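You operate a simulated robot arm through the tools that you are given. There is no shell and no other tool. Be economical: measure what you need, move in short steps, check, and stop when the job is done.

You run a simulated robot arm. Do the job below in one go: nothing can be reset, and whatever is moved stays where it is left.

JOB
Clear up after the snack: pale bun into the bun basket, plate slid aside, crumbs wiped up.
Fine: slide the plate up to the basket; the used cloth goes on the plate. What is to be rubbed or washed off counts as gone when no trace of it is left.
Where things are to end (x, y in the base frame): cream plate within 0.06 m of [0.66, 0.06].

It is judged by the outcome, as a careful person would: the job done as asked, and still so three seconds after it is handed in. It fails if anything else is knocked over, pushed out of place, dropped, spilled or broken. Flat cloth is picked up by pressing the open fingertips on it (5 to 10 N) and closing them slowly along it; thin cloth reads only 2 to 8 mm in the jaws.

ROBOT AND FRAMES
A 7-joint arm with a two-finger parallel gripper, fixed in place. Base frame: the origin is at the foot of the arm, x ahead of it, y to its left, z up; the work surface is at about z = 0.76. Lengths are in m, angles in degrees, forces in N, time in s.
With the tool pointing down near the work surface it reaches from about 0.2 to 0.68 m from the base axis. Its first joint turns from -66.0 to 66.0 degrees. Payload 2.4 kg.
Tool frame: the origin (TCP) lies between the finger pads and is the grasp point; the fingertips stand 0.03 m ahead of it; z points along the fingers, y is the line along which they close. The gripper opens to 0.094 m. The fingers are 0.028 m wide and 0.01 m thick; the gripper's body (0.05 by 0.096 m) begins 0.055 m behind the TCP.
Orientation is that of the tool frame in the base frame, as [roll, pitch, yaw] about the fixed x, y, z axes, in that order (R = Rz(yaw) Ry(pitch) Rx(roll)). With the fingers straight down and closing along the base's y, the tool's x points along the base's -x, its y along +y and its z along -z.

CONTROLS
- The arm moves only by the tool play_rows. Its argument "commands" is text: rows parted by semicolons, each of 7 numbers parted by spaces: the shift along the tool's x, y, z in cm, then the turn, a rotation vector about the tool's x, y, z in degrees, then the finger opening in cm, from 0 to 9.4. In form: x y z wx wy wz claw; .... A call has 1 to 20 rows; each row shifts and turns the commanded pose from where the row before left it, along the tool's axes as they then stand. Each row takes 0.2 s and may step no farther than 0.05 m and 8.6 degrees from the row before; otherwise, or with a gripper value out of range, the whole call is refused. Where a pose cannot be reached the arm comes as near as it can. A force on the tool above 70 N (or 10 N above the force at the start of the call, whichever is more), or a blocked arm, ends the call early, and 0.2 s more pass. Each finger travels about 0.153 m/s and halts on what it meets, pressing with about 30 N; the grip force reading is that of the motor and also rises with nothing between the fingers. The clock runs only during rows and for 0.2 s after the last one: add rows that do not move to give the fingers time. The reply holds the time, the measured pose of the TCP, the force on the tool along the base axes, the opening and the grip force, in the units named above and with some noise, with the torque about the TCP (base axes, N m) and any sound that the robot's microphone picked up.
- Cameras (640 x 400 px; columns grow to the right, rows downward): "scene" is fixed at [0.0513, 0.4651, 1.4467]; the picture's right is [-0.66, -0.75, 0.00], its down [-0.45, 0.40, -0.80] and it looks along [0.60, -0.53, -0.60] (base axes); focal length 335 px, centre (320, 200). "wrist" rides on the gripper at [0.076, 0.014, -0.102] in the tool frame; the picture's right is [-0.18, 0.98, 0.00], its down [-0.75, -0.14, -0.64] and it looks along [-0.63, -0.12, 0.77] (tool axes); focal length 243 px, centre (320, 200). There is no depth. A picture from a camera that has moved, and an enlarged one, comes with that camera's place and axes in the base frame and with its lens. The place of the scene camera against the robot may be out by one fixed shift of up to 0.025 m in any direction.
- get_image(camera): a new picture of that camera. No time passes.
- zoom(camera, box): a new picture of the part [left, top, right, bottom] of that camera's present view, enlarged. No time passes.
- finish_job(): hands the job in; it is judged then, once.

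Go step by step. Nothing tells you positions but the pictures and the camera data: compare them with the known pose of the tool, close in by small moves and look again before you grip or let go. The budget is 120 turns and 84 pictures, counting those below and the enlarged ones. Unless the task says otherwise, let go and move clear before handing in, and close with one line.

The tools are called as a command line: name --argument value ..., lists and objects as JSON in quotes. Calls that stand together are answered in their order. play_rows: Moves the arm, as the interface text tells. Its arguments: {"type":"object","properties":{"commands":{"type":"string"}},"required":["commands"]} The other tools are called the same way: get_image (camera) takes a picture; zoom (camera, box) takes an enlarged picture of a part of a camera's view; finish_job () hands the job in.

At the start:

```text
clock: 0.0
position: [0.4272, 0.0419, 1.0918]
ee_rot: [-180.0, 0.0, 179.9]
force: [-0.6, -0.8, -0.2]
wrist_torque: [-0.01, -0.02, 0.03]
opening: 0.0939
finger_force: 0.1
```

scene: 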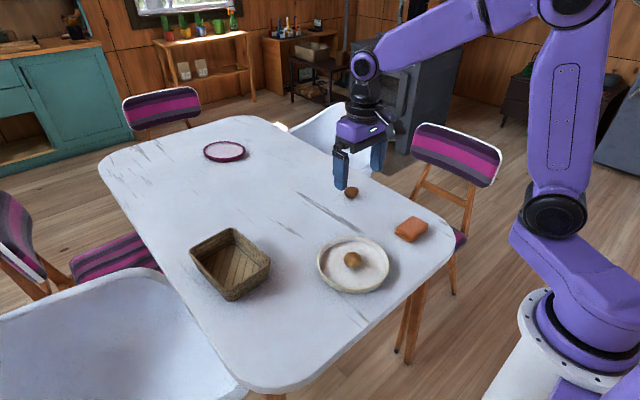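
wrist: 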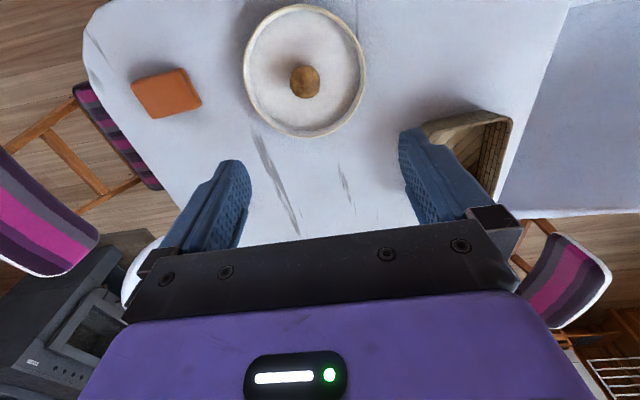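

I see a plate with a bun on it near [0.46, -0.01], a basket near [0.67, 0.24], a second brown bun and an orange item that could be the cloth. I'll zoom in to tell the buns apart, find the crumbs and identify the cloth.

zoom --camera "scene" --box '[290, 170, 470, 300]'

zoom --camera "scene" --box '[100, 110, 340, 260]'

zoom --camera "scene" --box '[170, 210, 420, 390]'

zoom --camera "wrist" --box '[80, 0, 560, 240]'

```text
3.08 times, centred on (380, 235) of scene
camera zoom: at [0.0513, 0.4651, 1.4467], right [-0.66, -0.75, 0.0], down [-0.45, 0.4, -0.8], along [0.6, -0.53, -0.6], focal length 1031 px, centre (135, 92)
```

zoom: 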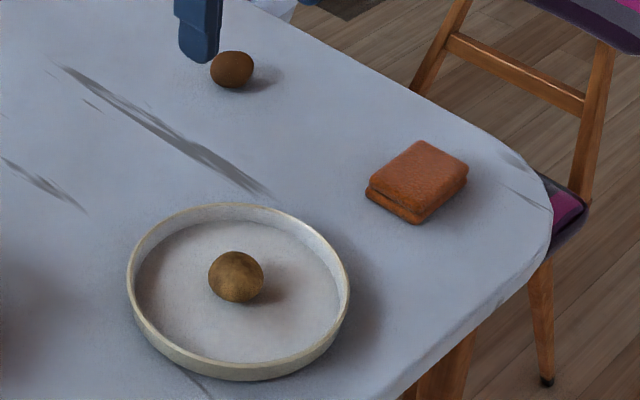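

```text
2.67 times, centred on (220, 185) of scene
camera zoom: at [0.0513, 0.4651, 1.4467], right [-0.66, -0.75, 0.0], down [-0.45, 0.4, -0.8], along [0.6, -0.53, -0.6], focal length 894 px, centre (587, 240)
```

zoom: 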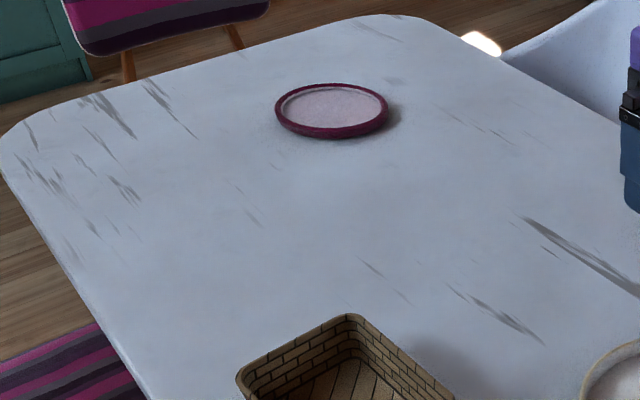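

```text
2.22 times, centred on (295, 300) of scene
camera zoom: at [0.0513, 0.4651, 1.4467], right [-0.66, -0.75, 0.0], down [-0.45, 0.4, -0.8], along [0.6, -0.53, -0.6], focal length 745 px, centre (376, -22)
```

zoom: 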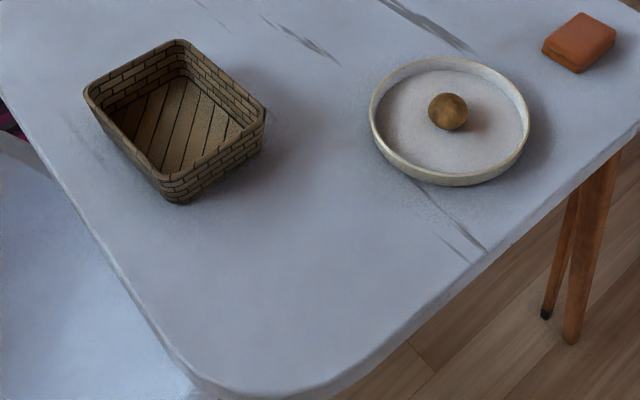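

```text
1.33 times, centred on (320, 120) of wrist
camera zoom: at [0.3525, 0.0567, 1.194], right [0.18, 0.98, 0.0], down [0.75, -0.14, 0.64], along [0.63, -0.12, -0.77], focal length 324 px, centre (320, 307)
```

zoom: 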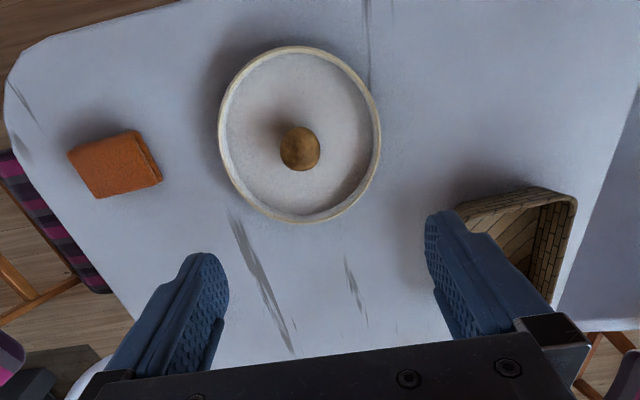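

The bun on the plate is the paler one and the loose bun is a darker decoy. The orange item is a folded cloth, and I can't see any crumbs yet. I'm moving above the plate bun, at about [0.447, 0.015], for a closer look.

play_rows --commands "-0.4 -0.55 3.8 0 0 0 9.4;-0.4 -0.55 3.8 0 0 0 9.4;-0.4 -0.55 3.8 0 0 0 9.4;-0.4 -0.55 3.8 0 0 0 9.4;-0.4 -0.55 3.8 0 0 0 9.4;0 0 0 0 0 0 9.4"

get_image --camera "wrist"

get_image --camera "scene"

```text
clock: 1.4
position: [0.4482, 0.016, 0.9008]
ee_rot: [179.9, 0.0, -179.9]
force: [-0.4, 0.4, -0.4]
wrist_torque: [-0.04, 0.0, 0.01]
opening: 0.094
finger_force: 0.0
```

```text
77 pictures are left
camera wrist: at [0.3721, 0.0305, 1.004], right [0.18, 0.98, 0.0], down [0.75, -0.14, 0.64], along [0.63, -0.12, -0.77], focal length 243 px, centre (320, 200)
```

wrist: 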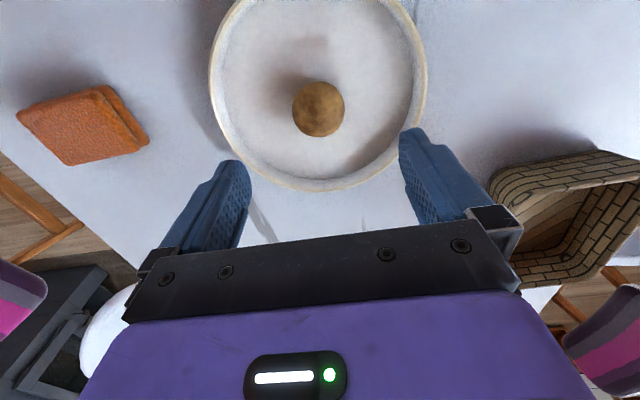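

```text
76 pictures are left
```

scene: 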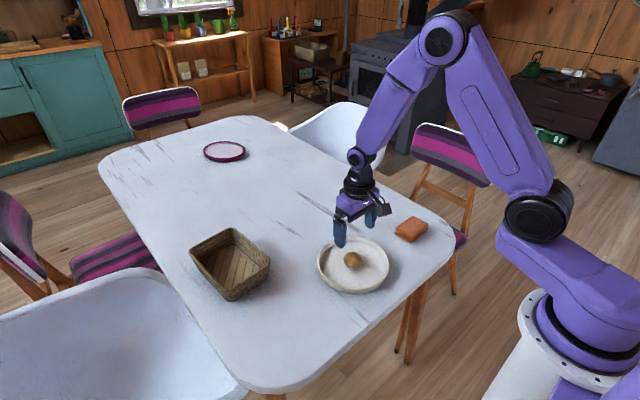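

The bun is at about [0.446, 0.0145]. I'm descending to grip it, keeping the fingertips just above the plate floor.

play_rows --commands "0.1 -0.1 3 0 0 0 9.4;0.1 0 3 0 0 0 9.4;0 0 2.5 0 0 0 9.4;0 0 1.2 0 0 0 9.4;0 0 0 0 0 0 9.4"

get_image --camera "wrist"

zoom --camera "scene" --box '[290, 170, 470, 300]'

```text
clock: 2.6
position: [0.445, 0.0138, 0.8051]
ee_rot: [180.0, 0.0, -179.9]
force: [-0.5, -0.5, -0.5]
wrist_torque: [0.03, -0.02, 0.0]
opening: 0.0943
finger_force: 0.0
```

```text
75 pictures are left
camera wrist: at [0.3702, 0.0288, 0.9081], right [0.18, 0.98, 0.0], down [0.75, -0.14, 0.64], along [0.63, -0.12, -0.77], focal length 243 px, centre (320, 200)
```

wrist: 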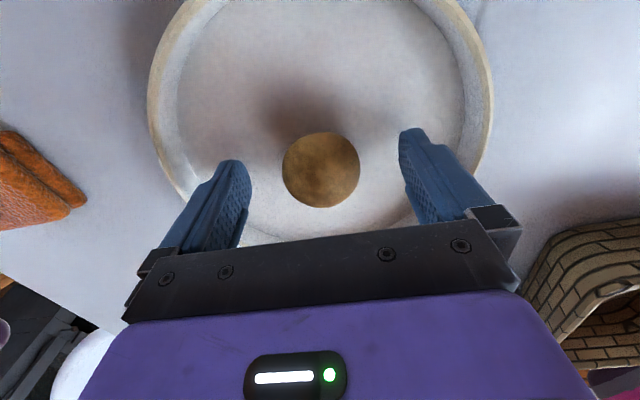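

```text
3.08 times, centred on (380, 235) of scene
camera zoom: at [0.0513, 0.4651, 1.4467], right [-0.66, -0.75, 0.0], down [-0.45, 0.4, -0.8], along [0.6, -0.53, -0.6], focal length 1031 px, centre (135, 92)
```

zoom: 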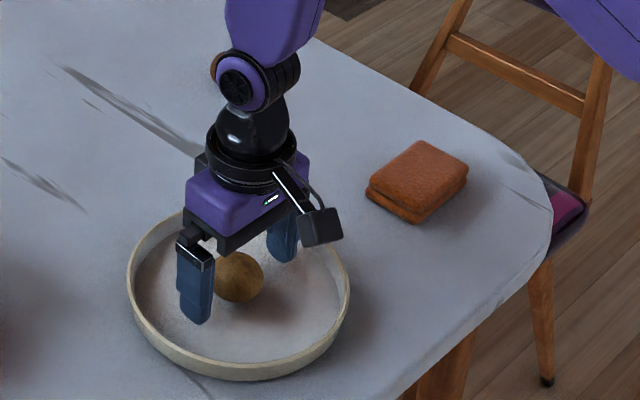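

The bun is between the fingers, so I'm lowering slightly and closing.

play_rows --commands "0 0.1 0.5 0 0 0 9.0;0 0 0 0 0 0 7;0 0 0 0 0 0 6;0 0 0 0 0 0 5;0 0 0 0 0 0 4;0 0 0 0 0 0 3.5;0 0 0 0 0 0 3.5"

```text
clock: 4.2
position: [0.4454, 0.0142, 0.7997]
ee_rot: [-180.0, 0.1, 180.0]
force: [0.3, -0.3, 0.4]
wrist_torque: [-0.01, 0.03, -0.02]
opening: 0.045
finger_force: 30.1
```

I have the bun at 45 mm. I'm lifting it and heading part way to the basket to locate it.

play_rows --commands "0 0 -3 0 0 0 3.5;0 0 -4.5 0 0 0 3.5;0 0 -4.5 0 0 0 3.5;0 0 -4.5 0 0 0 3.5;-2 3.5 -2 0 0 0 3.5;-2 4 0 0 0 0 3.5;-2 4 0 0 0 0 3.5;0 0 0 0 0 0 3.5"

get_image --camera "wrist"

get_image --camera "scene"

```text
clock: 6.0
position: [0.5068, 0.1306, 0.984]
ee_rot: [180.0, -0.1, 179.9]
force: [-0.2, -0.1, 0.5]
wrist_torque: [0.01, 0.01, 0.0]
opening: 0.0446
finger_force: 30.2
```

```text
73 pictures are left
camera wrist: at [0.432, 0.1453, 1.0865], right [0.19, 0.98, 0.0], down [0.75, -0.14, 0.64], along [0.63, -0.12, -0.77], focal length 243 px, centre (320, 200)
```

wrist: 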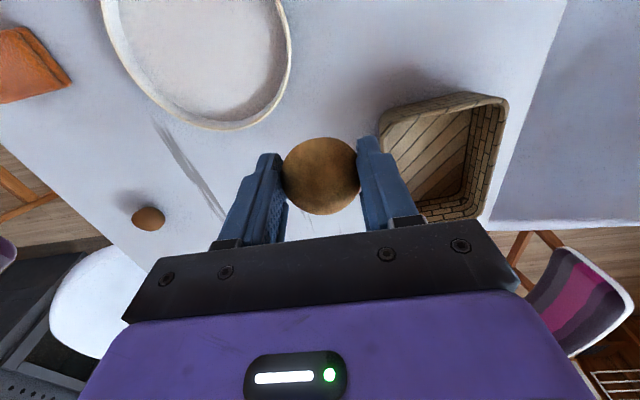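

```text
72 pictures are left
```

scene: 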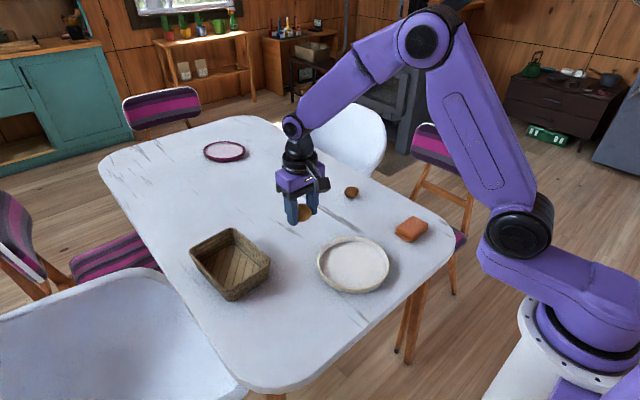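

The basket spans about x 0.54–0.705 and y 0.20–0.33. I'm moving over it, towards its near half to stay within reach.

play_rows --commands "-2.4 3.3 0 0 0 0 3.5;-2.4 3.3 0 0 0 0 3.5;-2.4 3.3 0 0 0 0 3.5;-2.4 3.3 0 0 0 0 3.5;0 0 0 0 0 0 3.5"

get_image --camera "wrist"

zoom --camera "scene" --box '[150, 150, 350, 310]'

```text
clock: 7.2
position: [0.603, 0.2609, 0.9822]
ee_rot: [180.0, 0.0, 179.9]
force: [0.3, 0.0, -0.1]
wrist_torque: [-0.03, 0.01, -0.03]
opening: 0.0446
finger_force: 29.2
```

```text
71 pictures are left
camera wrist: at [0.5287, 0.2754, 1.0847], right [0.18, 0.98, 0.0], down [0.75, -0.14, 0.64], along [0.63, -0.12, -0.77], focal length 243 px, centre (320, 200)
```

wrist: 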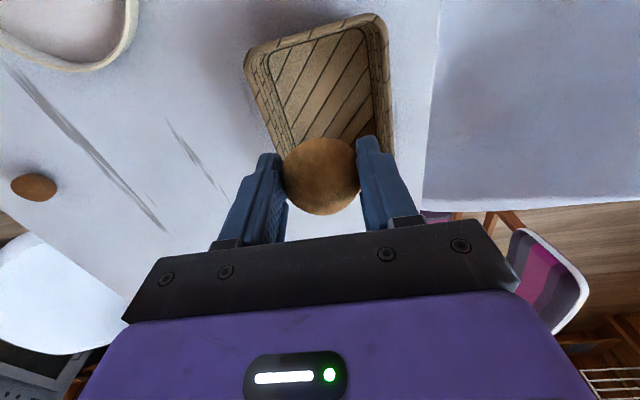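

```text
2.50 times, centred on (250, 230) of scene
camera zoom: at [0.0513, 0.4651, 1.4467], right [-0.66, -0.75, 0.0], down [-0.45, 0.4, -0.8], along [0.6, -0.53, -0.6], focal length 838 px, centre (495, 125)
```

zoom: 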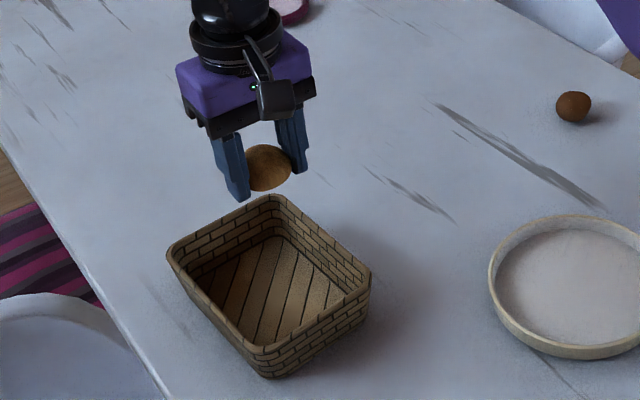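

The basket's centre line is at y ≈ 0.266, with the near wall at x ≈ 0.555. I'm centring over it and lowering the bun in.

play_rows --commands "-1.2 0.5 3 0 0 0 3.5;0 0 4 0 0 0 3.5;0 0 3 0 0 0 3.5;0 0 0 0 0 0 3.5"

get_image --camera "wrist"

zoom --camera "scene" --box '[150, 150, 350, 310]'

```text
clock: 8.2
position: [0.6136, 0.2668, 0.8801]
ee_rot: [-180.0, -0.1, 180.0]
force: [0.2, 0.6, -0.2]
wrist_torque: [0.03, 0.02, 0.02]
opening: 0.0446
finger_force: 30.4
```

```text
69 pictures are left
camera wrist: at [0.5399, 0.2819, 0.9837], right [0.18, 0.98, 0.0], down [0.75, -0.14, 0.64], along [0.63, -0.12, -0.77], focal length 243 px, centre (320, 200)
```

wrist: 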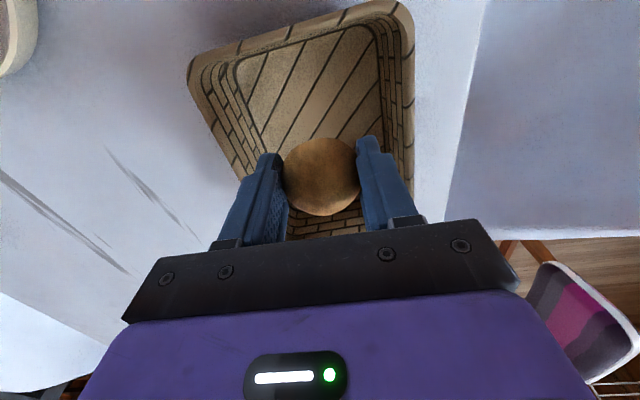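

```text
2.50 times, centred on (250, 230) of scene
camera zoom: at [0.0514, 0.4651, 1.4467], right [-0.66, -0.75, 0.0], down [-0.45, 0.4, -0.8], along [0.6, -0.53, -0.6], focal length 838 px, centre (495, 125)
```

zoom: 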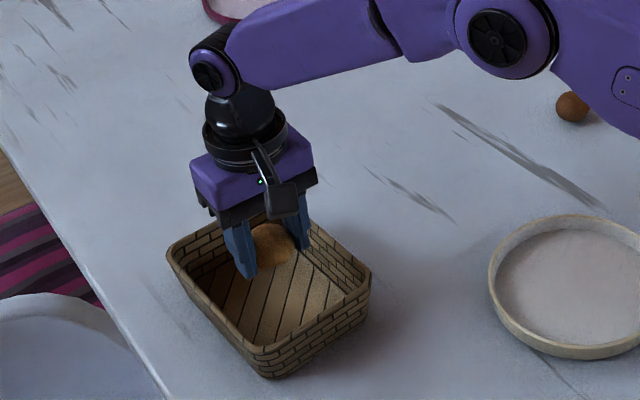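

There's clearance on all sides, so I'm lowering the bun to the basket floor.

play_rows --commands "0 0 2.5 0 0 0 3.5;0 0 2.5 0 0 0 3.5;0 0 1.5 0 0 0 3.5;0 0 0.7 0 0 0 3.5;0 0 0 0 0 0 3.5"

get_image --camera "wrist"

```text
clock: 9.4
position: [0.6142, 0.2669, 0.8103]
ee_rot: [179.9, 0.0, 179.9]
force: [0.4, -0.3, 0.3]
wrist_torque: [-0.01, 0.0, 0.01]
opening: 0.0446
finger_force: 30.0
```

```text
67 pictures are left
camera wrist: at [0.5386, 0.2809, 0.9138], right [0.18, 0.98, 0.0], down [0.75, -0.14, 0.64], along [0.63, -0.12, -0.77], focal length 243 px, centre (320, 200)
```

wrist: 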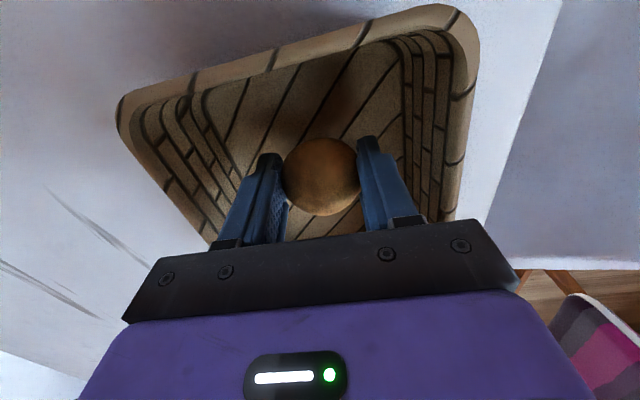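

play_rows --commands "0 0 0.4 0 0 0 3.5;0 0 0.4 0 0 0 3.5;0 0 0 0 0 0 3.5"

```text
clock: 10.2
position: [0.6124, 0.2654, 0.8024]
ee_rot: [-179.9, 0.0, -179.9]
force: [-0.2, 0.2, -0.3]
wrist_torque: [-0.01, 0.04, 0.02]
opening: 0.0446
finger_force: 30.7
```

The bun is just above the floor, so I'm opening gently and rising.

play_rows --commands "0 0 0.2 0 0 0 4.4;0 0 0 0 0 0 5;0 0 0 0 0 0 6.2;0 0 0 0 0 0 6.2;0 0 -2 0 0 0 6.2;0 0 -4 0 0 0 6.2;0 0 -4 0 0 0 6.2;0 0 -4 0 0 0 6.2;0 0 0 0 0 0 6.2"

get_image --camera "wrist"

get_image --camera "scene"

```text
clock: 12.2
position: [0.6135, 0.2667, 0.9453]
ee_rot: [179.9, 0.0, 180.0]
force: [-1.1, 0.0, -0.7]
wrist_torque: [-0.03, -0.02, 0.0]
opening: 0.0622
finger_force: 0.2
```

```text
66 pictures are left
camera wrist: at [0.5386, 0.2812, 1.0479], right [0.18, 0.98, 0.0], down [0.75, -0.14, 0.64], along [0.63, -0.12, -0.77], focal length 243 px, centre (320, 200)
```

wrist: 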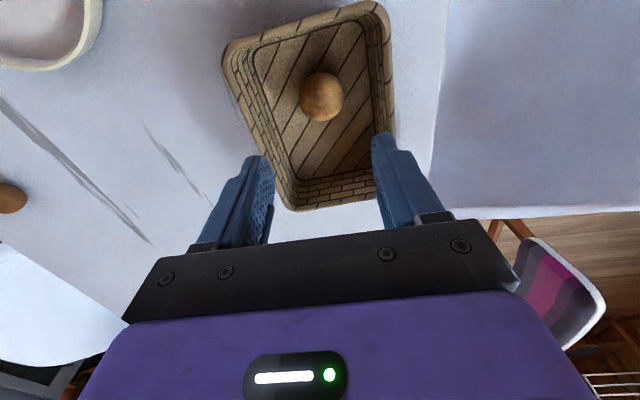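

```text
65 pictures are left
```

scene: 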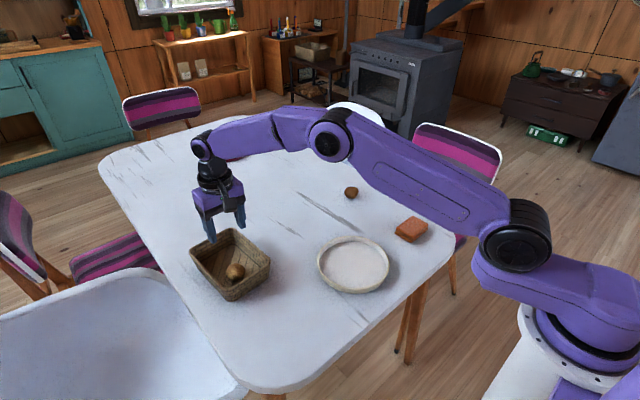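

The bun is resting in the basket. Next I'll move over the plate's -y rim at about [0.44, -0.08], so I can grip the rim and slide the plate along the table.

play_rows --commands "1.93 -3.85 0 0 0 0 6.2;1.93 -3.85 0 0 0 0 6.2;1.93 -3.85 0 0 0 0 6.2;1.93 -3.85 0 0 0 0 6.2;1.93 -3.85 0 0 0 0 6.2;1.93 -3.85 0 0 0 0 6.2;1.93 -3.85 0 0 0 0 6.2;1.93 -3.85 0 0 0 0 6.2;1.93 -3.85 0 0 0 0 4;0 0 0 0 0 0 4"

get_image --camera "wrist"

get_image --camera "scene"

```text
clock: 14.4
position: [0.4409, -0.0815, 0.9428]
ee_rot: [-180.0, 0.1, -179.9]
force: [0.3, -0.9, -0.4]
wrist_torque: [0.01, 0.0, -0.02]
opening: 0.0401
finger_force: 0.1
```

```text
64 pictures are left
camera wrist: at [0.3647, -0.0674, 1.0456], right [0.18, 0.98, 0.0], down [0.75, -0.14, 0.64], along [0.63, -0.12, -0.77], focal length 243 px, centre (320, 200)
```

wrist: 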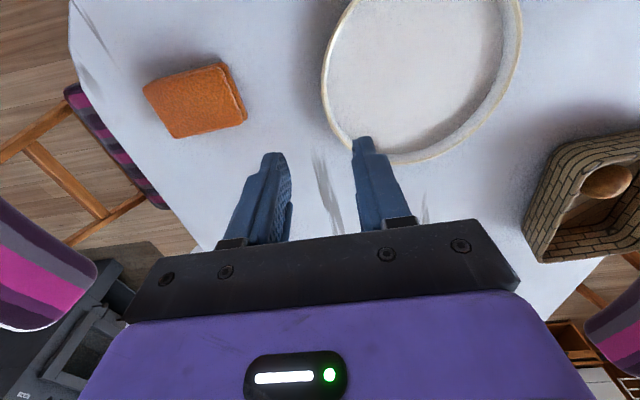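

```text
63 pictures are left
```

scene: 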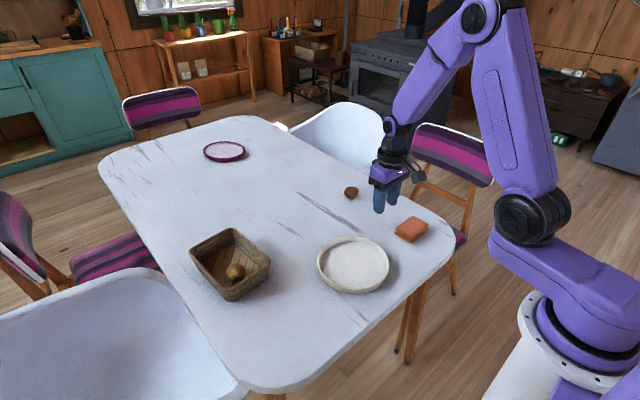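

The plate's centre is about [0.44, 0.015] with its -y rim at y ≈ -0.077. I'm lowering with one finger on each side of the rim.

play_rows --commands "0 0.4 3 0 0 0 4;0 0 4 0 0 0 4;0 0 4 0 0 0 4;0 0 0 0 0 0 4"

get_image --camera "wrist"

zoom --camera "scene" --box '[300, 170, 460, 300]'

```text
clock: 15.4
position: [0.4407, -0.0757, 0.8338]
ee_rot: [-180.0, 0.0, 180.0]
force: [0.6, -0.4, 1.0]
wrist_torque: [-0.02, -0.01, 0.01]
opening: 0.0399
finger_force: 0.0
```

```text
62 pictures are left
camera wrist: at [0.3649, -0.0627, 0.936], right [0.18, 0.98, 0.0], down [0.75, -0.14, 0.64], along [0.63, -0.12, -0.77], focal length 243 px, centre (320, 200)
```

wrist: 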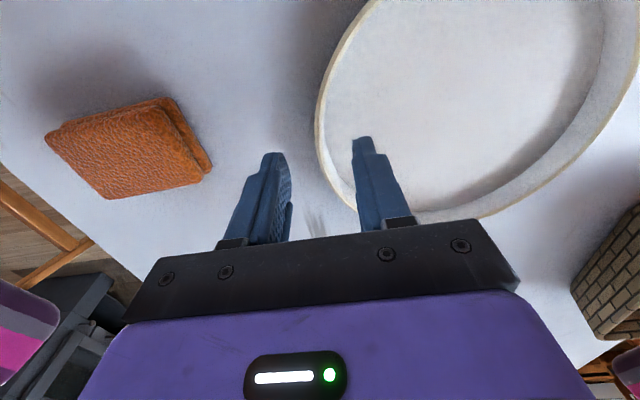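

```text
3.08 times, centred on (380, 235) of scene
camera zoom: at [0.0513, 0.4651, 1.4467], right [-0.66, -0.75, 0.0], down [-0.45, 0.4, -0.8], along [0.6, -0.53, -0.6], focal length 1031 px, centre (135, 92)
```

zoom: 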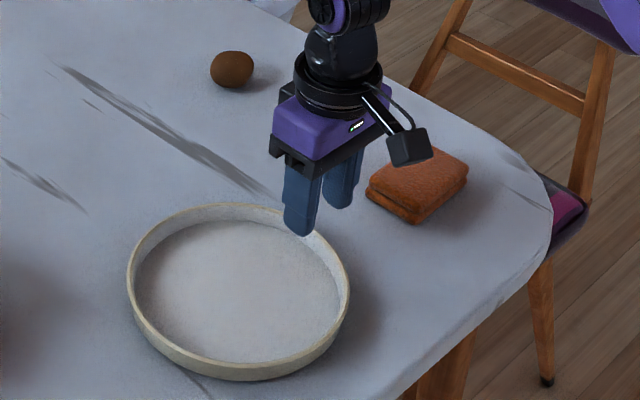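

The rim is centred between the fingers, so I'm lowering and closing on it.

play_rows --commands "0 0 1.5 0 0 0 4;0 0 1.2 0 0 0 4;0 0 0.3 0 0 0 3;0 0 0 0 0 0 2;0 0 0 0 0 0 1;0 0 0 0 0 0 0.3;0 0 0 0 0 0 0.3"

get_image --camera "wrist"

zoom --camera "scene" --box '[300, 170, 460, 300]'

```text
clock: 17.0
position: [0.4386, -0.0774, 0.8015]
ee_rot: [180.0, 0.1, 179.9]
force: [-0.8, 1.0, 0.5]
wrist_torque: [0.37, -0.07, 0.22]
opening: 0.0093
finger_force: 29.5
```

```text
60 pictures are left
camera wrist: at [0.3638, -0.0625, 0.9047], right [0.18, 0.98, 0.0], down [0.75, -0.14, 0.64], along [0.63, -0.12, -0.77], focal length 243 px, centre (320, 200)
```

wrist: 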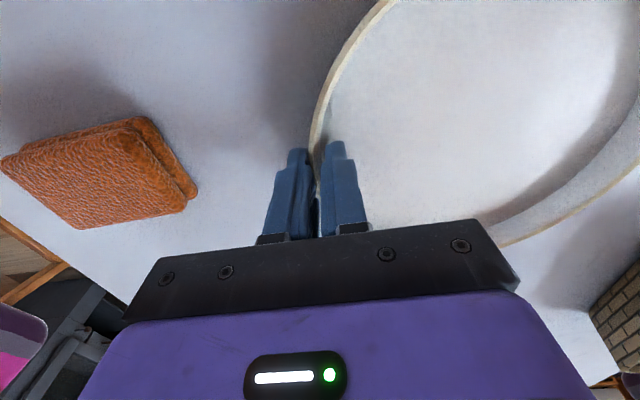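

```text
3.08 times, centred on (380, 235) of scene
camera zoom: at [0.0513, 0.4651, 1.4467], right [-0.66, -0.75, 0.0], down [-0.45, 0.4, -0.8], along [0.6, -0.53, -0.6], focal length 1031 px, centre (135, 92)
```

zoom: 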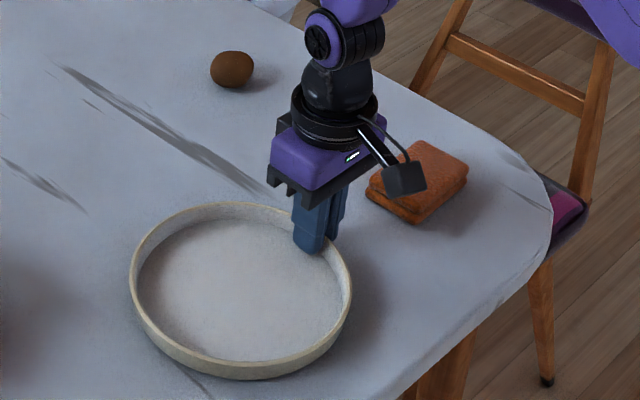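

I'm gripping the rim (9 mm). I'll slide the plate about 0.21 m forward and 0.055 m left, slowly, first half first.

play_rows --commands "-1.3 0.33 0 0 0 0 0.3;-1.75 0.46 0 0 0 0 0.3;-1.75 0.46 0 0 0 0 0.3;-1.75 0.46 0 0 0 0 0.3;-1.75 0.46 0 0 0 0 0.3;-1.75 0.46 0 0 0 0 0.3;0 0 0 0 0 0 0.3"

get_image --camera "scene"

get_image --camera "wrist"

```text
clock: 18.6
position: [0.5399, -0.0515, 0.8017]
ee_rot: [179.9, 0.0, 180.0]
force: [-4.6, -1.7, 12.1]
wrist_torque: [0.23, 0.11, 0.22]
opening: 0.0091
finger_force: 29.9
```

```text
58 pictures are left
```

scene: 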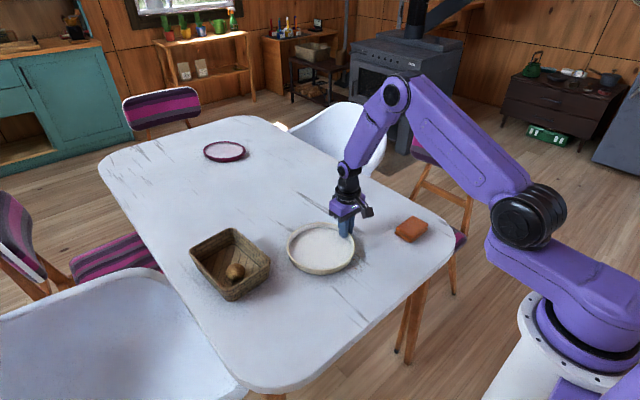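

```text
57 pictures are left
camera wrist: at [0.465, -0.0354, 0.9045], right [0.18, 0.98, 0.0], down [0.75, -0.14, 0.64], along [0.63, -0.12, -0.77], focal length 243 px, centre (320, 200)
```

wrist: 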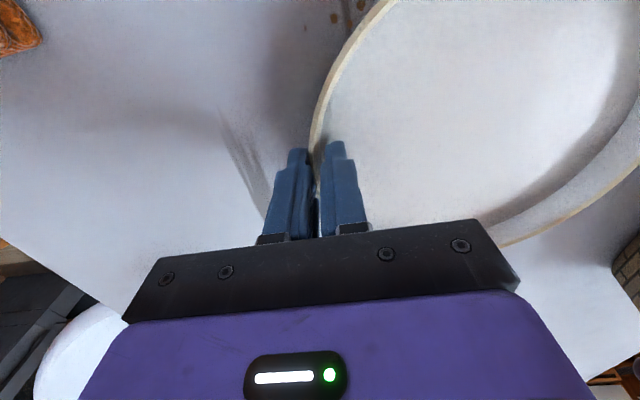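

Crumbs have appeared where the plate stood. The plate is sliding well, so I'm continuing to the target.

play_rows --commands "-1.75 0.46 0 0 0 0 0.3;-1.75 0.46 0 0 0 0 0.3;-1.75 0.46 0 0 0 0 0.3;-1.75 0.46 0 0 0 0 0.3;-1.75 0.46 0 0 0 0 0.3;-1.5 0.46 0 0 0 0 0.3;0 0 0 0 0 0 0.3;0 0 0 0 0 0 0.3"

get_image --camera "scene"

get_image --camera "wrist"

```text
clock: 20.4
position: [0.6435, -0.0216, 0.8019]
ee_rot: [-180.0, 0.0, -179.9]
force: [0.0, -0.4, -0.3]
wrist_torque: [0.21, -0.07, 0.1]
opening: 0.0091
finger_force: 30.2
```

```text
56 pictures are left
```

scene: 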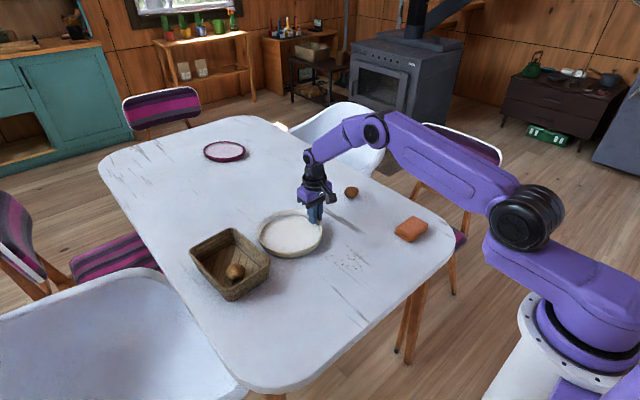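

```text
55 pictures are left
camera wrist: at [0.5684, -0.0073, 0.9052], right [0.18, 0.98, 0.0], down [0.75, -0.14, 0.64], along [0.63, -0.12, -0.77], focal length 243 px, centre (320, 200)
```

wrist: 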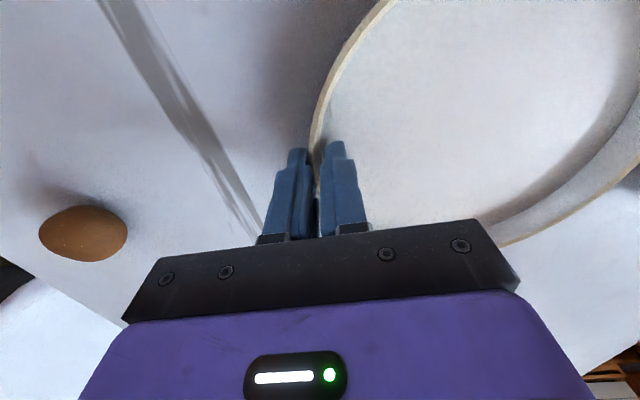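

The plate is near [0.635, 0.075]. I'm nudging it 1.2 cm forward for margin, then releasing and rising.

play_rows --commands "-1.2 -0.3 0 0 0 0 0.3;0 0 0 0 0 0 0.3;0 0 0 0 0 0 1.2;0 0 0 0 0 0 2.2;0 0 0 0 0 0 3;0 0 -1.5 0 0 0 3;0 0 -3 0 0 0 3;0 0 -4 0 0 0 3;2 0 -4 0 0 0 3;4 0 -2 0 0 0 3;4 0 0 0 0 0 3;4 0 0 0 0 0 3;0 0 0 0 0 0 5"

get_image --camera "scene"

get_image --camera "wrist"

```text
clock: 23.2
position: [0.516, -0.0254, 0.9476]
ee_rot: [179.9, -0.1, 179.9]
force: [-0.5, -0.5, -0.4]
wrist_torque: [-0.02, 0.0, 0.0]
opening: 0.05
finger_force: 0.0
```

```text
54 pictures are left
```

scene: 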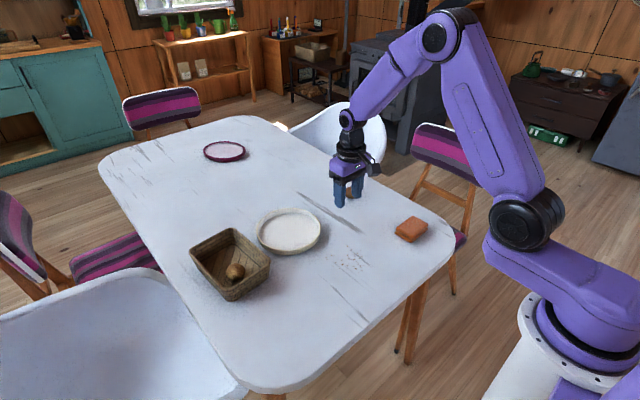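

```text
53 pictures are left
camera wrist: at [0.4408, -0.0106, 1.051], right [0.19, 0.98, 0.0], down [0.75, -0.14, 0.64], along [0.63, -0.12, -0.77], focal length 243 px, centre (320, 200)
```

wrist: 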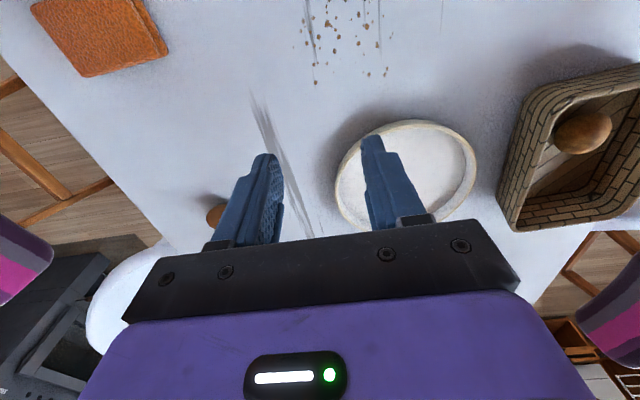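

The plate is at about [0.655, 0.067], next to the basket. Now I'll inspect the crumb patch and the folded cloth.

zoom --camera "scene" --box '[310, 200, 450, 300]'

play_rows --commands "4 -2 -1 0 0 0 5;4 -2 -1 0 0 0 5;4 -2 -1 0 0 0 5;3 -2 0 0 0 0 5;0 0 0 0 0 0 5"

get_image --camera "wrist"

```text
4.00 times, centred on (380, 250) of scene
camera zoom: at [0.0513, 0.4651, 1.4467], right [-0.66, -0.75, 0.0], down [-0.45, 0.4, -0.8], along [0.6, -0.53, -0.6], focal length 1341 px, centre (80, 0)
```

zoom: 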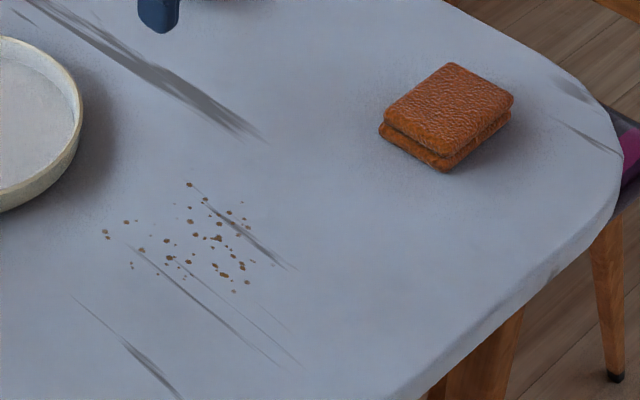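

```text
clock: 24.4
position: [0.3644, -0.1059, 0.9754]
ee_rot: [-179.9, 0.0, 179.9]
force: [0.0, -1.3, -0.7]
wrist_torque: [-0.02, 0.0, -0.01]
opening: 0.0499
finger_force: 0.0
```

```text
51 pictures are left
camera wrist: at [0.288, -0.0915, 1.0793], right [0.18, 0.98, 0.0], down [0.75, -0.14, 0.64], along [0.63, -0.12, -0.77], focal length 243 px, centre (320, 200)
```

wrist: 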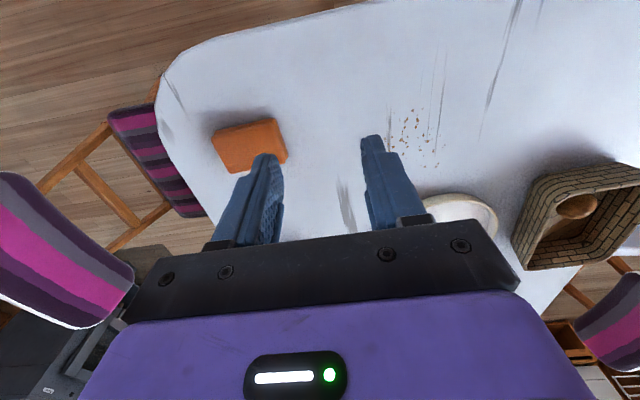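

The crumbs cover roughly x 0.40–0.52 and y -0.045–0.065. The cloth is a folded pad of about 6 × 9 cm centred near [0.425, -0.21], so I'm getting a closer look at it.

play_rows --commands "-1 -3.5 3 0 0 0 8;-1 -3.5 3 0 0 0 8;-1 -3.3 2 0 0 0 8;0 0 0 0 0 0 8"

get_image --camera "wrist"

zoom --camera "scene" --box '[380, 200, 450, 250]'

```text
clock: 25.4
position: [0.3929, -0.207, 0.8965]
ee_rot: [179.9, 0.0, -180.0]
force: [0.6, 0.3, -0.4]
wrist_torque: [0.0, 0.03, 0.01]
opening: 0.08
finger_force: 0.0
```

```text
50 pictures are left
camera wrist: at [0.3179, -0.1933, 0.9995], right [0.18, 0.98, 0.0], down [0.75, -0.14, 0.64], along [0.63, -0.12, -0.77], focal length 243 px, centre (320, 200)
```

wrist: 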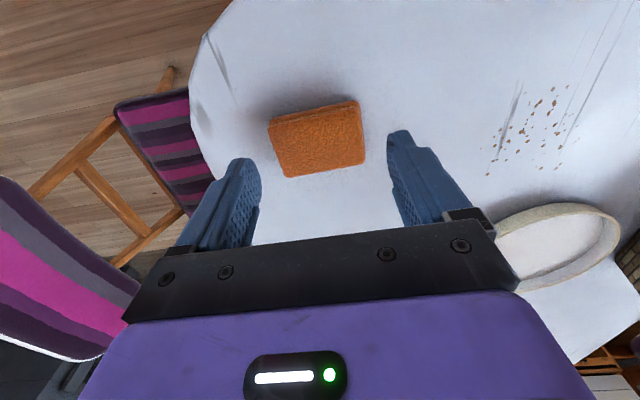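

```text
8.00 times, centred on (415, 225) of scene
camera zoom: at [0.0514, 0.465, 1.4467], right [-0.66, -0.75, 0.0], down [-0.45, 0.4, -0.8], along [0.6, -0.53, -0.6], focal length 2681 px, centre (-440, 0)
```

zoom: 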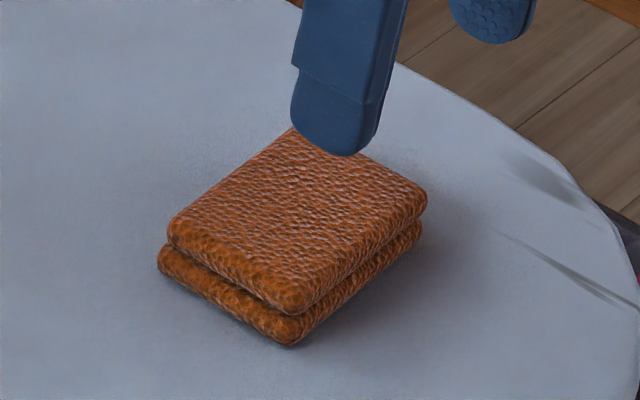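

The cloth is a thick folded pad, about 6.2 cm along x and 8.1 cm along y, centred at about [0.425, -0.215]. I'm turning the gripper 90° so it can close across the 6.2 cm width.

play_rows --commands "-1.6 -0.4 0 0 0 0 9.4;-1.6 -0.4 0 0 0 0 9.4;0 0 0 0 0 8.2 9.4;0 0 0 0 0 8.2 9.4;0 0 0 0 0 8.2 9.4;0 0 0 0 0 8.2 9.4;0 0 0 0 0 8.2 9.4;0 0 0 0 0 8.2 9.4;0 0 0 0 0 8.2 9.4;0 0 0 0 0 8.2 9.4;0 0 0 0 0 8.2 9.4;0 0 0 0 0 8.2 9.4;0 0 0 0 0 8 9.4;0 0 0 0 0 0 9.4"

get_image --camera "wrist"

```text
clock: 28.4
position: [0.4278, -0.2162, 0.8979]
ee_rot: [180.0, -0.1, 89.8]
force: [0.2, 0.5, -0.2]
wrist_torque: [0.02, 0.0, 0.0]
opening: 0.0938
finger_force: 0.1
```

```text
48 pictures are left
camera wrist: at [0.4423, -0.1398, 1.0005], right [0.98, -0.19, 0.0], down [-0.14, -0.75, 0.64], along [-0.12, -0.63, -0.77], focal length 243 px, centre (320, 200)
```

wrist: 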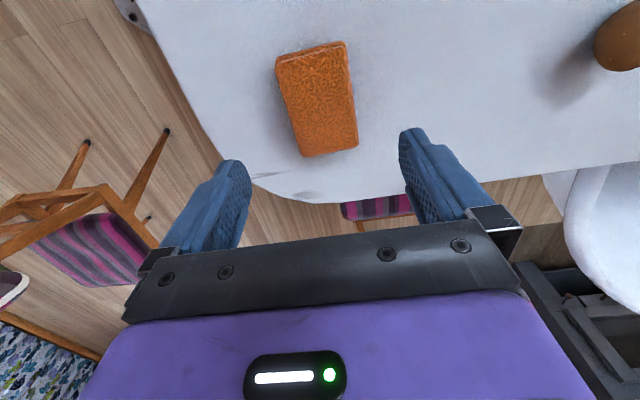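

The cloth is centred under the open gripper, so I'm descending with the fingers either side of it.

play_rows --commands "0 0 3 0 0 0 9.4;0 0 3 0 0 0 9.4;0 0 2 0 0 0 9.4;0 0 1.2 0 0 0 9.4;0 0 0.8 0 0 0 9.4;0 0 0 0 0 0 9.4"

get_image --camera "wrist"

zoom --camera "scene" --box '[360, 180, 460, 250]'

```text
clock: 29.8
position: [0.4264, -0.2149, 0.7974]
ee_rot: [180.0, 0.1, 90.0]
force: [-0.3, -0.2, -0.5]
wrist_torque: [0.01, -0.03, 0.02]
opening: 0.094
finger_force: 0.1
```

```text
47 pictures are left
camera wrist: at [0.4417, -0.1396, 0.9001], right [0.98, -0.18, 0.0], down [-0.14, -0.75, 0.64], along [-0.12, -0.63, -0.77], focal length 243 px, centre (320, 200)
```

wrist: 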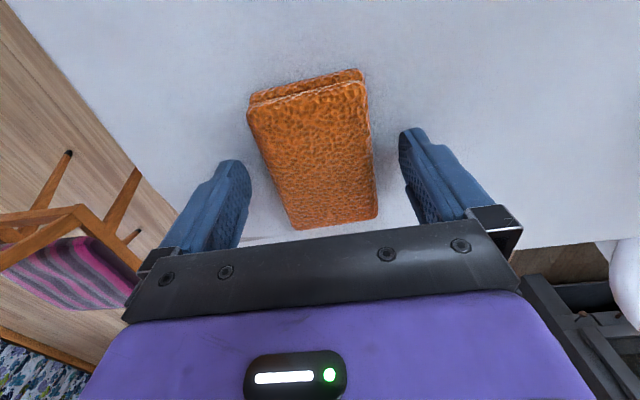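

```text
5.71 times, centred on (410, 215) of scene
camera zoom: at [0.0513, 0.4651, 1.4467], right [-0.66, -0.75, 0.0], down [-0.45, 0.4, -0.8], along [0.6, -0.53, -0.6], focal length 1915 px, centre (-194, 114)
```

zoom: 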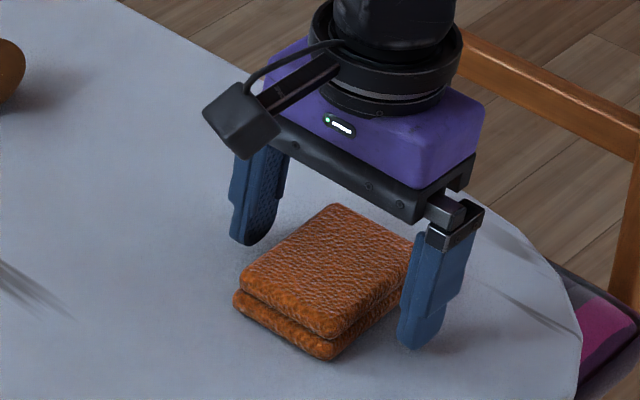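

The fingers straddle the cloth evenly. I'm lowering a touch more and closing slowly.

play_rows --commands "0 0 0.2 0 0 0 9;0 0 0 0 0 0 8;0 0 0 0 0 0 7;0 0 0 0 0 0 6.2;0 0 0 0 0 0 5.6;0 0 0 0 0 0 5.2;0 0 0 0 0 0 5.0;0 0 0 0 0 0 5.0"

get_image --camera "wrist"

```text
clock: 31.6
position: [0.4258, -0.2155, 0.7964]
ee_rot: [179.9, 0.0, 90.0]
force: [-0.3, -0.5, 0.0]
wrist_torque: [-0.02, -0.05, 0.04]
opening: 0.0614
finger_force: 30.2
```

```text
45 pictures are left
camera wrist: at [0.4417, -0.1393, 0.8984], right [0.98, -0.18, 0.0], down [-0.14, -0.75, 0.64], along [-0.12, -0.63, -0.77], focal length 243 px, centre (320, 200)
```

wrist: 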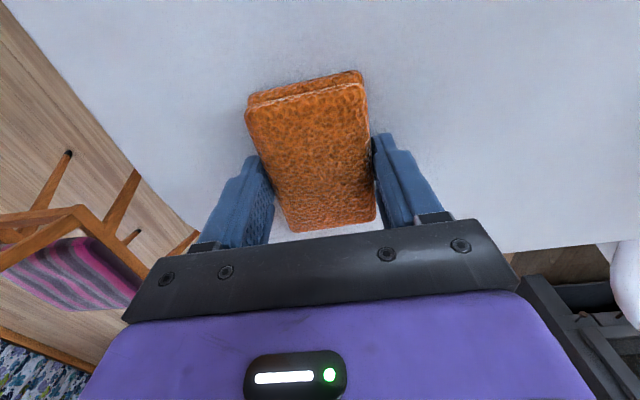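

The cloth is held firmly at 61 mm, with its underside below the fingertips. I'm lifting it and moving to the edge of the crumb patch.

play_rows --commands "0 0 -3 0 0 0 5;0 0 -4 0 0 0 5;4 -0.6 0 0 0 0 5;4 -0.6 0 0 0 0 5;4 -0.6 0 0 0 0 5;4 -0.6 0 0 0 0 5;3.5 -0.6 0 0 0 0 5;0 0 0 0 0 0 5"

get_image --camera "wrist"

zoom --camera "scene" --box '[280, 180, 440, 300]'

```text
clock: 33.4
position: [0.3973, -0.0216, 0.8652]
ee_rot: [180.0, 0.1, 89.9]
force: [0.1, 0.3, -0.3]
wrist_torque: [0.01, 0.04, -0.03]
opening: 0.0612
finger_force: 30.2
```

```text
44 pictures are left
camera wrist: at [0.4123, 0.0546, 0.9687], right [0.98, -0.19, 0.0], down [-0.14, -0.75, 0.64], along [-0.12, -0.63, -0.77], focal length 243 px, centre (320, 200)
```

wrist: 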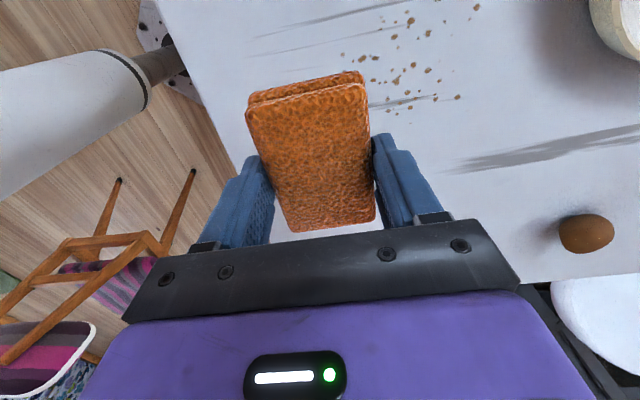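

```text
3.33 times, centred on (360, 240) of scene
camera zoom: at [0.0513, 0.4651, 1.4467], right [-0.66, -0.75, 0.0], down [-0.45, 0.4, -0.8], along [0.6, -0.53, -0.6], focal length 1117 px, centre (187, 67)
```

zoom: 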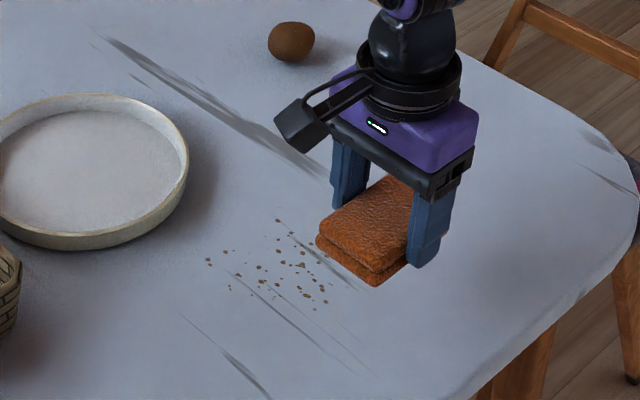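

The crumbs lie at about x 0.42–0.52 and y -0.035–0.06. I'm lowering the cloth beside them and checking the contact force.

play_rows --commands "-1 0 3 0 0 0 5;0 0 2.5 0 0 0 5;0 0 1 0 0 0 5;0 0 0.4 0 0 0 5;0 0 0.3 0 0 0 5;0 0 0 0 0 0 5"

```text
clock: 34.8
position: [0.3975, -0.0308, 0.7941]
ee_rot: [180.0, -0.1, 90.0]
force: [-5.5, 0.1, 39.8]
wrist_torque: [0.01, 0.17, 0.28]
opening: 0.0612
finger_force: 30.0
```

That's contact at 40 N, which is too heavy. I'm easing off, then wiping forward along x at y ≈ -0.03.

play_rows --commands "0 0 -0.18 0 0 0 5;0 1 0 0 0 0 5;0 1 0 0 0 0 5;0 0 0 0 0 0 5"

```text
clock: 35.8
position: [0.4168, -0.0318, 0.7961]
ee_rot: [180.0, 0.1, 90.0]
force: [1.0, 0.6, -1.3]
wrist_torque: [-0.01, -0.01, -0.01]
opening: 0.0611
finger_force: 30.3
```

play_rows --commands "0 -1.2 0.1 0 0 0 5;0 0 0 0 0 0 5;0 1 0 0 0 0 5;0 1.5 0 0 0 0 5;0 1.5 0 0 0 0 5;0 1.5 0 0 0 0 5;0 1.5 0 0 0 0 5;0 1.5 0 0 0 0 5;0 1.2 0 0 0 0 5;0 0 0 0 0 0 5"

zoom --camera "scene" --box '[280, 180, 440, 300]'

get_image --camera "wrist"

```text
clock: 38.0
position: [0.502, -0.0307, 0.7948]
ee_rot: [180.0, 0.0, 89.9]
force: [0.3, -0.7, -0.8]
wrist_torque: [0.02, 0.03, -0.02]
opening: 0.0611
finger_force: 30.8
```

```text
3.33 times, centred on (360, 240) of scene
camera zoom: at [0.0514, 0.4651, 1.4467], right [-0.66, -0.75, 0.0], down [-0.45, 0.4, -0.8], along [0.6, -0.53, -0.6], focal length 1117 px, centre (187, 67)
```

zoom: 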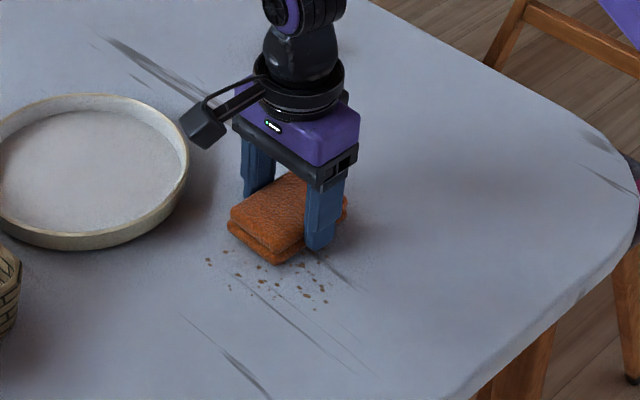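

```text
41 pictures are left
camera wrist: at [0.5173, 0.0448, 0.8978], right [0.98, -0.18, 0.0], down [-0.14, -0.75, 0.64], along [-0.12, -0.63, -0.77], focal length 243 px, centre (320, 200)
```

wrist: 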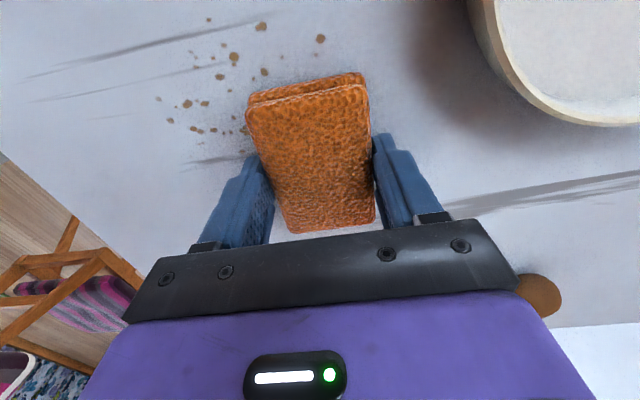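

The crumbs in the swept strip look gone, but contact is now light. I'm pressing slightly more and shifting to a second strip.

play_rows --commands "0 0 0.1 0 0 0 5;0 0 0 0 0 0 5"

```text
clock: 38.6
position: [0.5018, -0.0324, 0.793]
ee_rot: [-179.9, 0.0, 90.0]
force: [-3.0, 0.5, 8.8]
wrist_torque: [0.0, 0.06, 0.05]
opening: 0.0609
finger_force: 30.3
```

play_rows --commands "0 -1.8 0 0 0 0 5;0 -1.8 0 0 0 0 5;0 -1.8 0 0 0 0 5;0 -1.8 0 0 0 0 5;0 -1.8 0 0 0 0 5;0 -1.5 0 0 0 0 5;0 0 0 0 0 0 5;1.5 0 0 0 0 0 5;1.5 0 0 0 0 0 5;0 0 0 0 0 0 5"

zoom --camera "scene" --box '[280, 180, 440, 300]'

```text
clock: 40.8
position: [0.3948, -0.0009, 0.7922]
ee_rot: [-179.7, 0.0, 89.8]
force: [-3.5, -9.6, 23.4]
wrist_torque: [-0.2, -0.07, -0.1]
opening: 0.061
finger_force: 30.3
```

```text
3.33 times, centred on (360, 240) of scene
camera zoom: at [0.0509, 0.4648, 1.4468], right [-0.66, -0.75, 0.0], down [-0.45, 0.4, -0.8], along [0.6, -0.53, -0.6], focal length 1117 px, centre (187, 67)
```

zoom: 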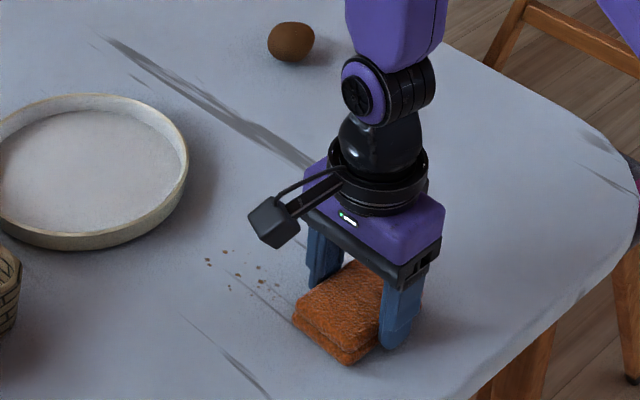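

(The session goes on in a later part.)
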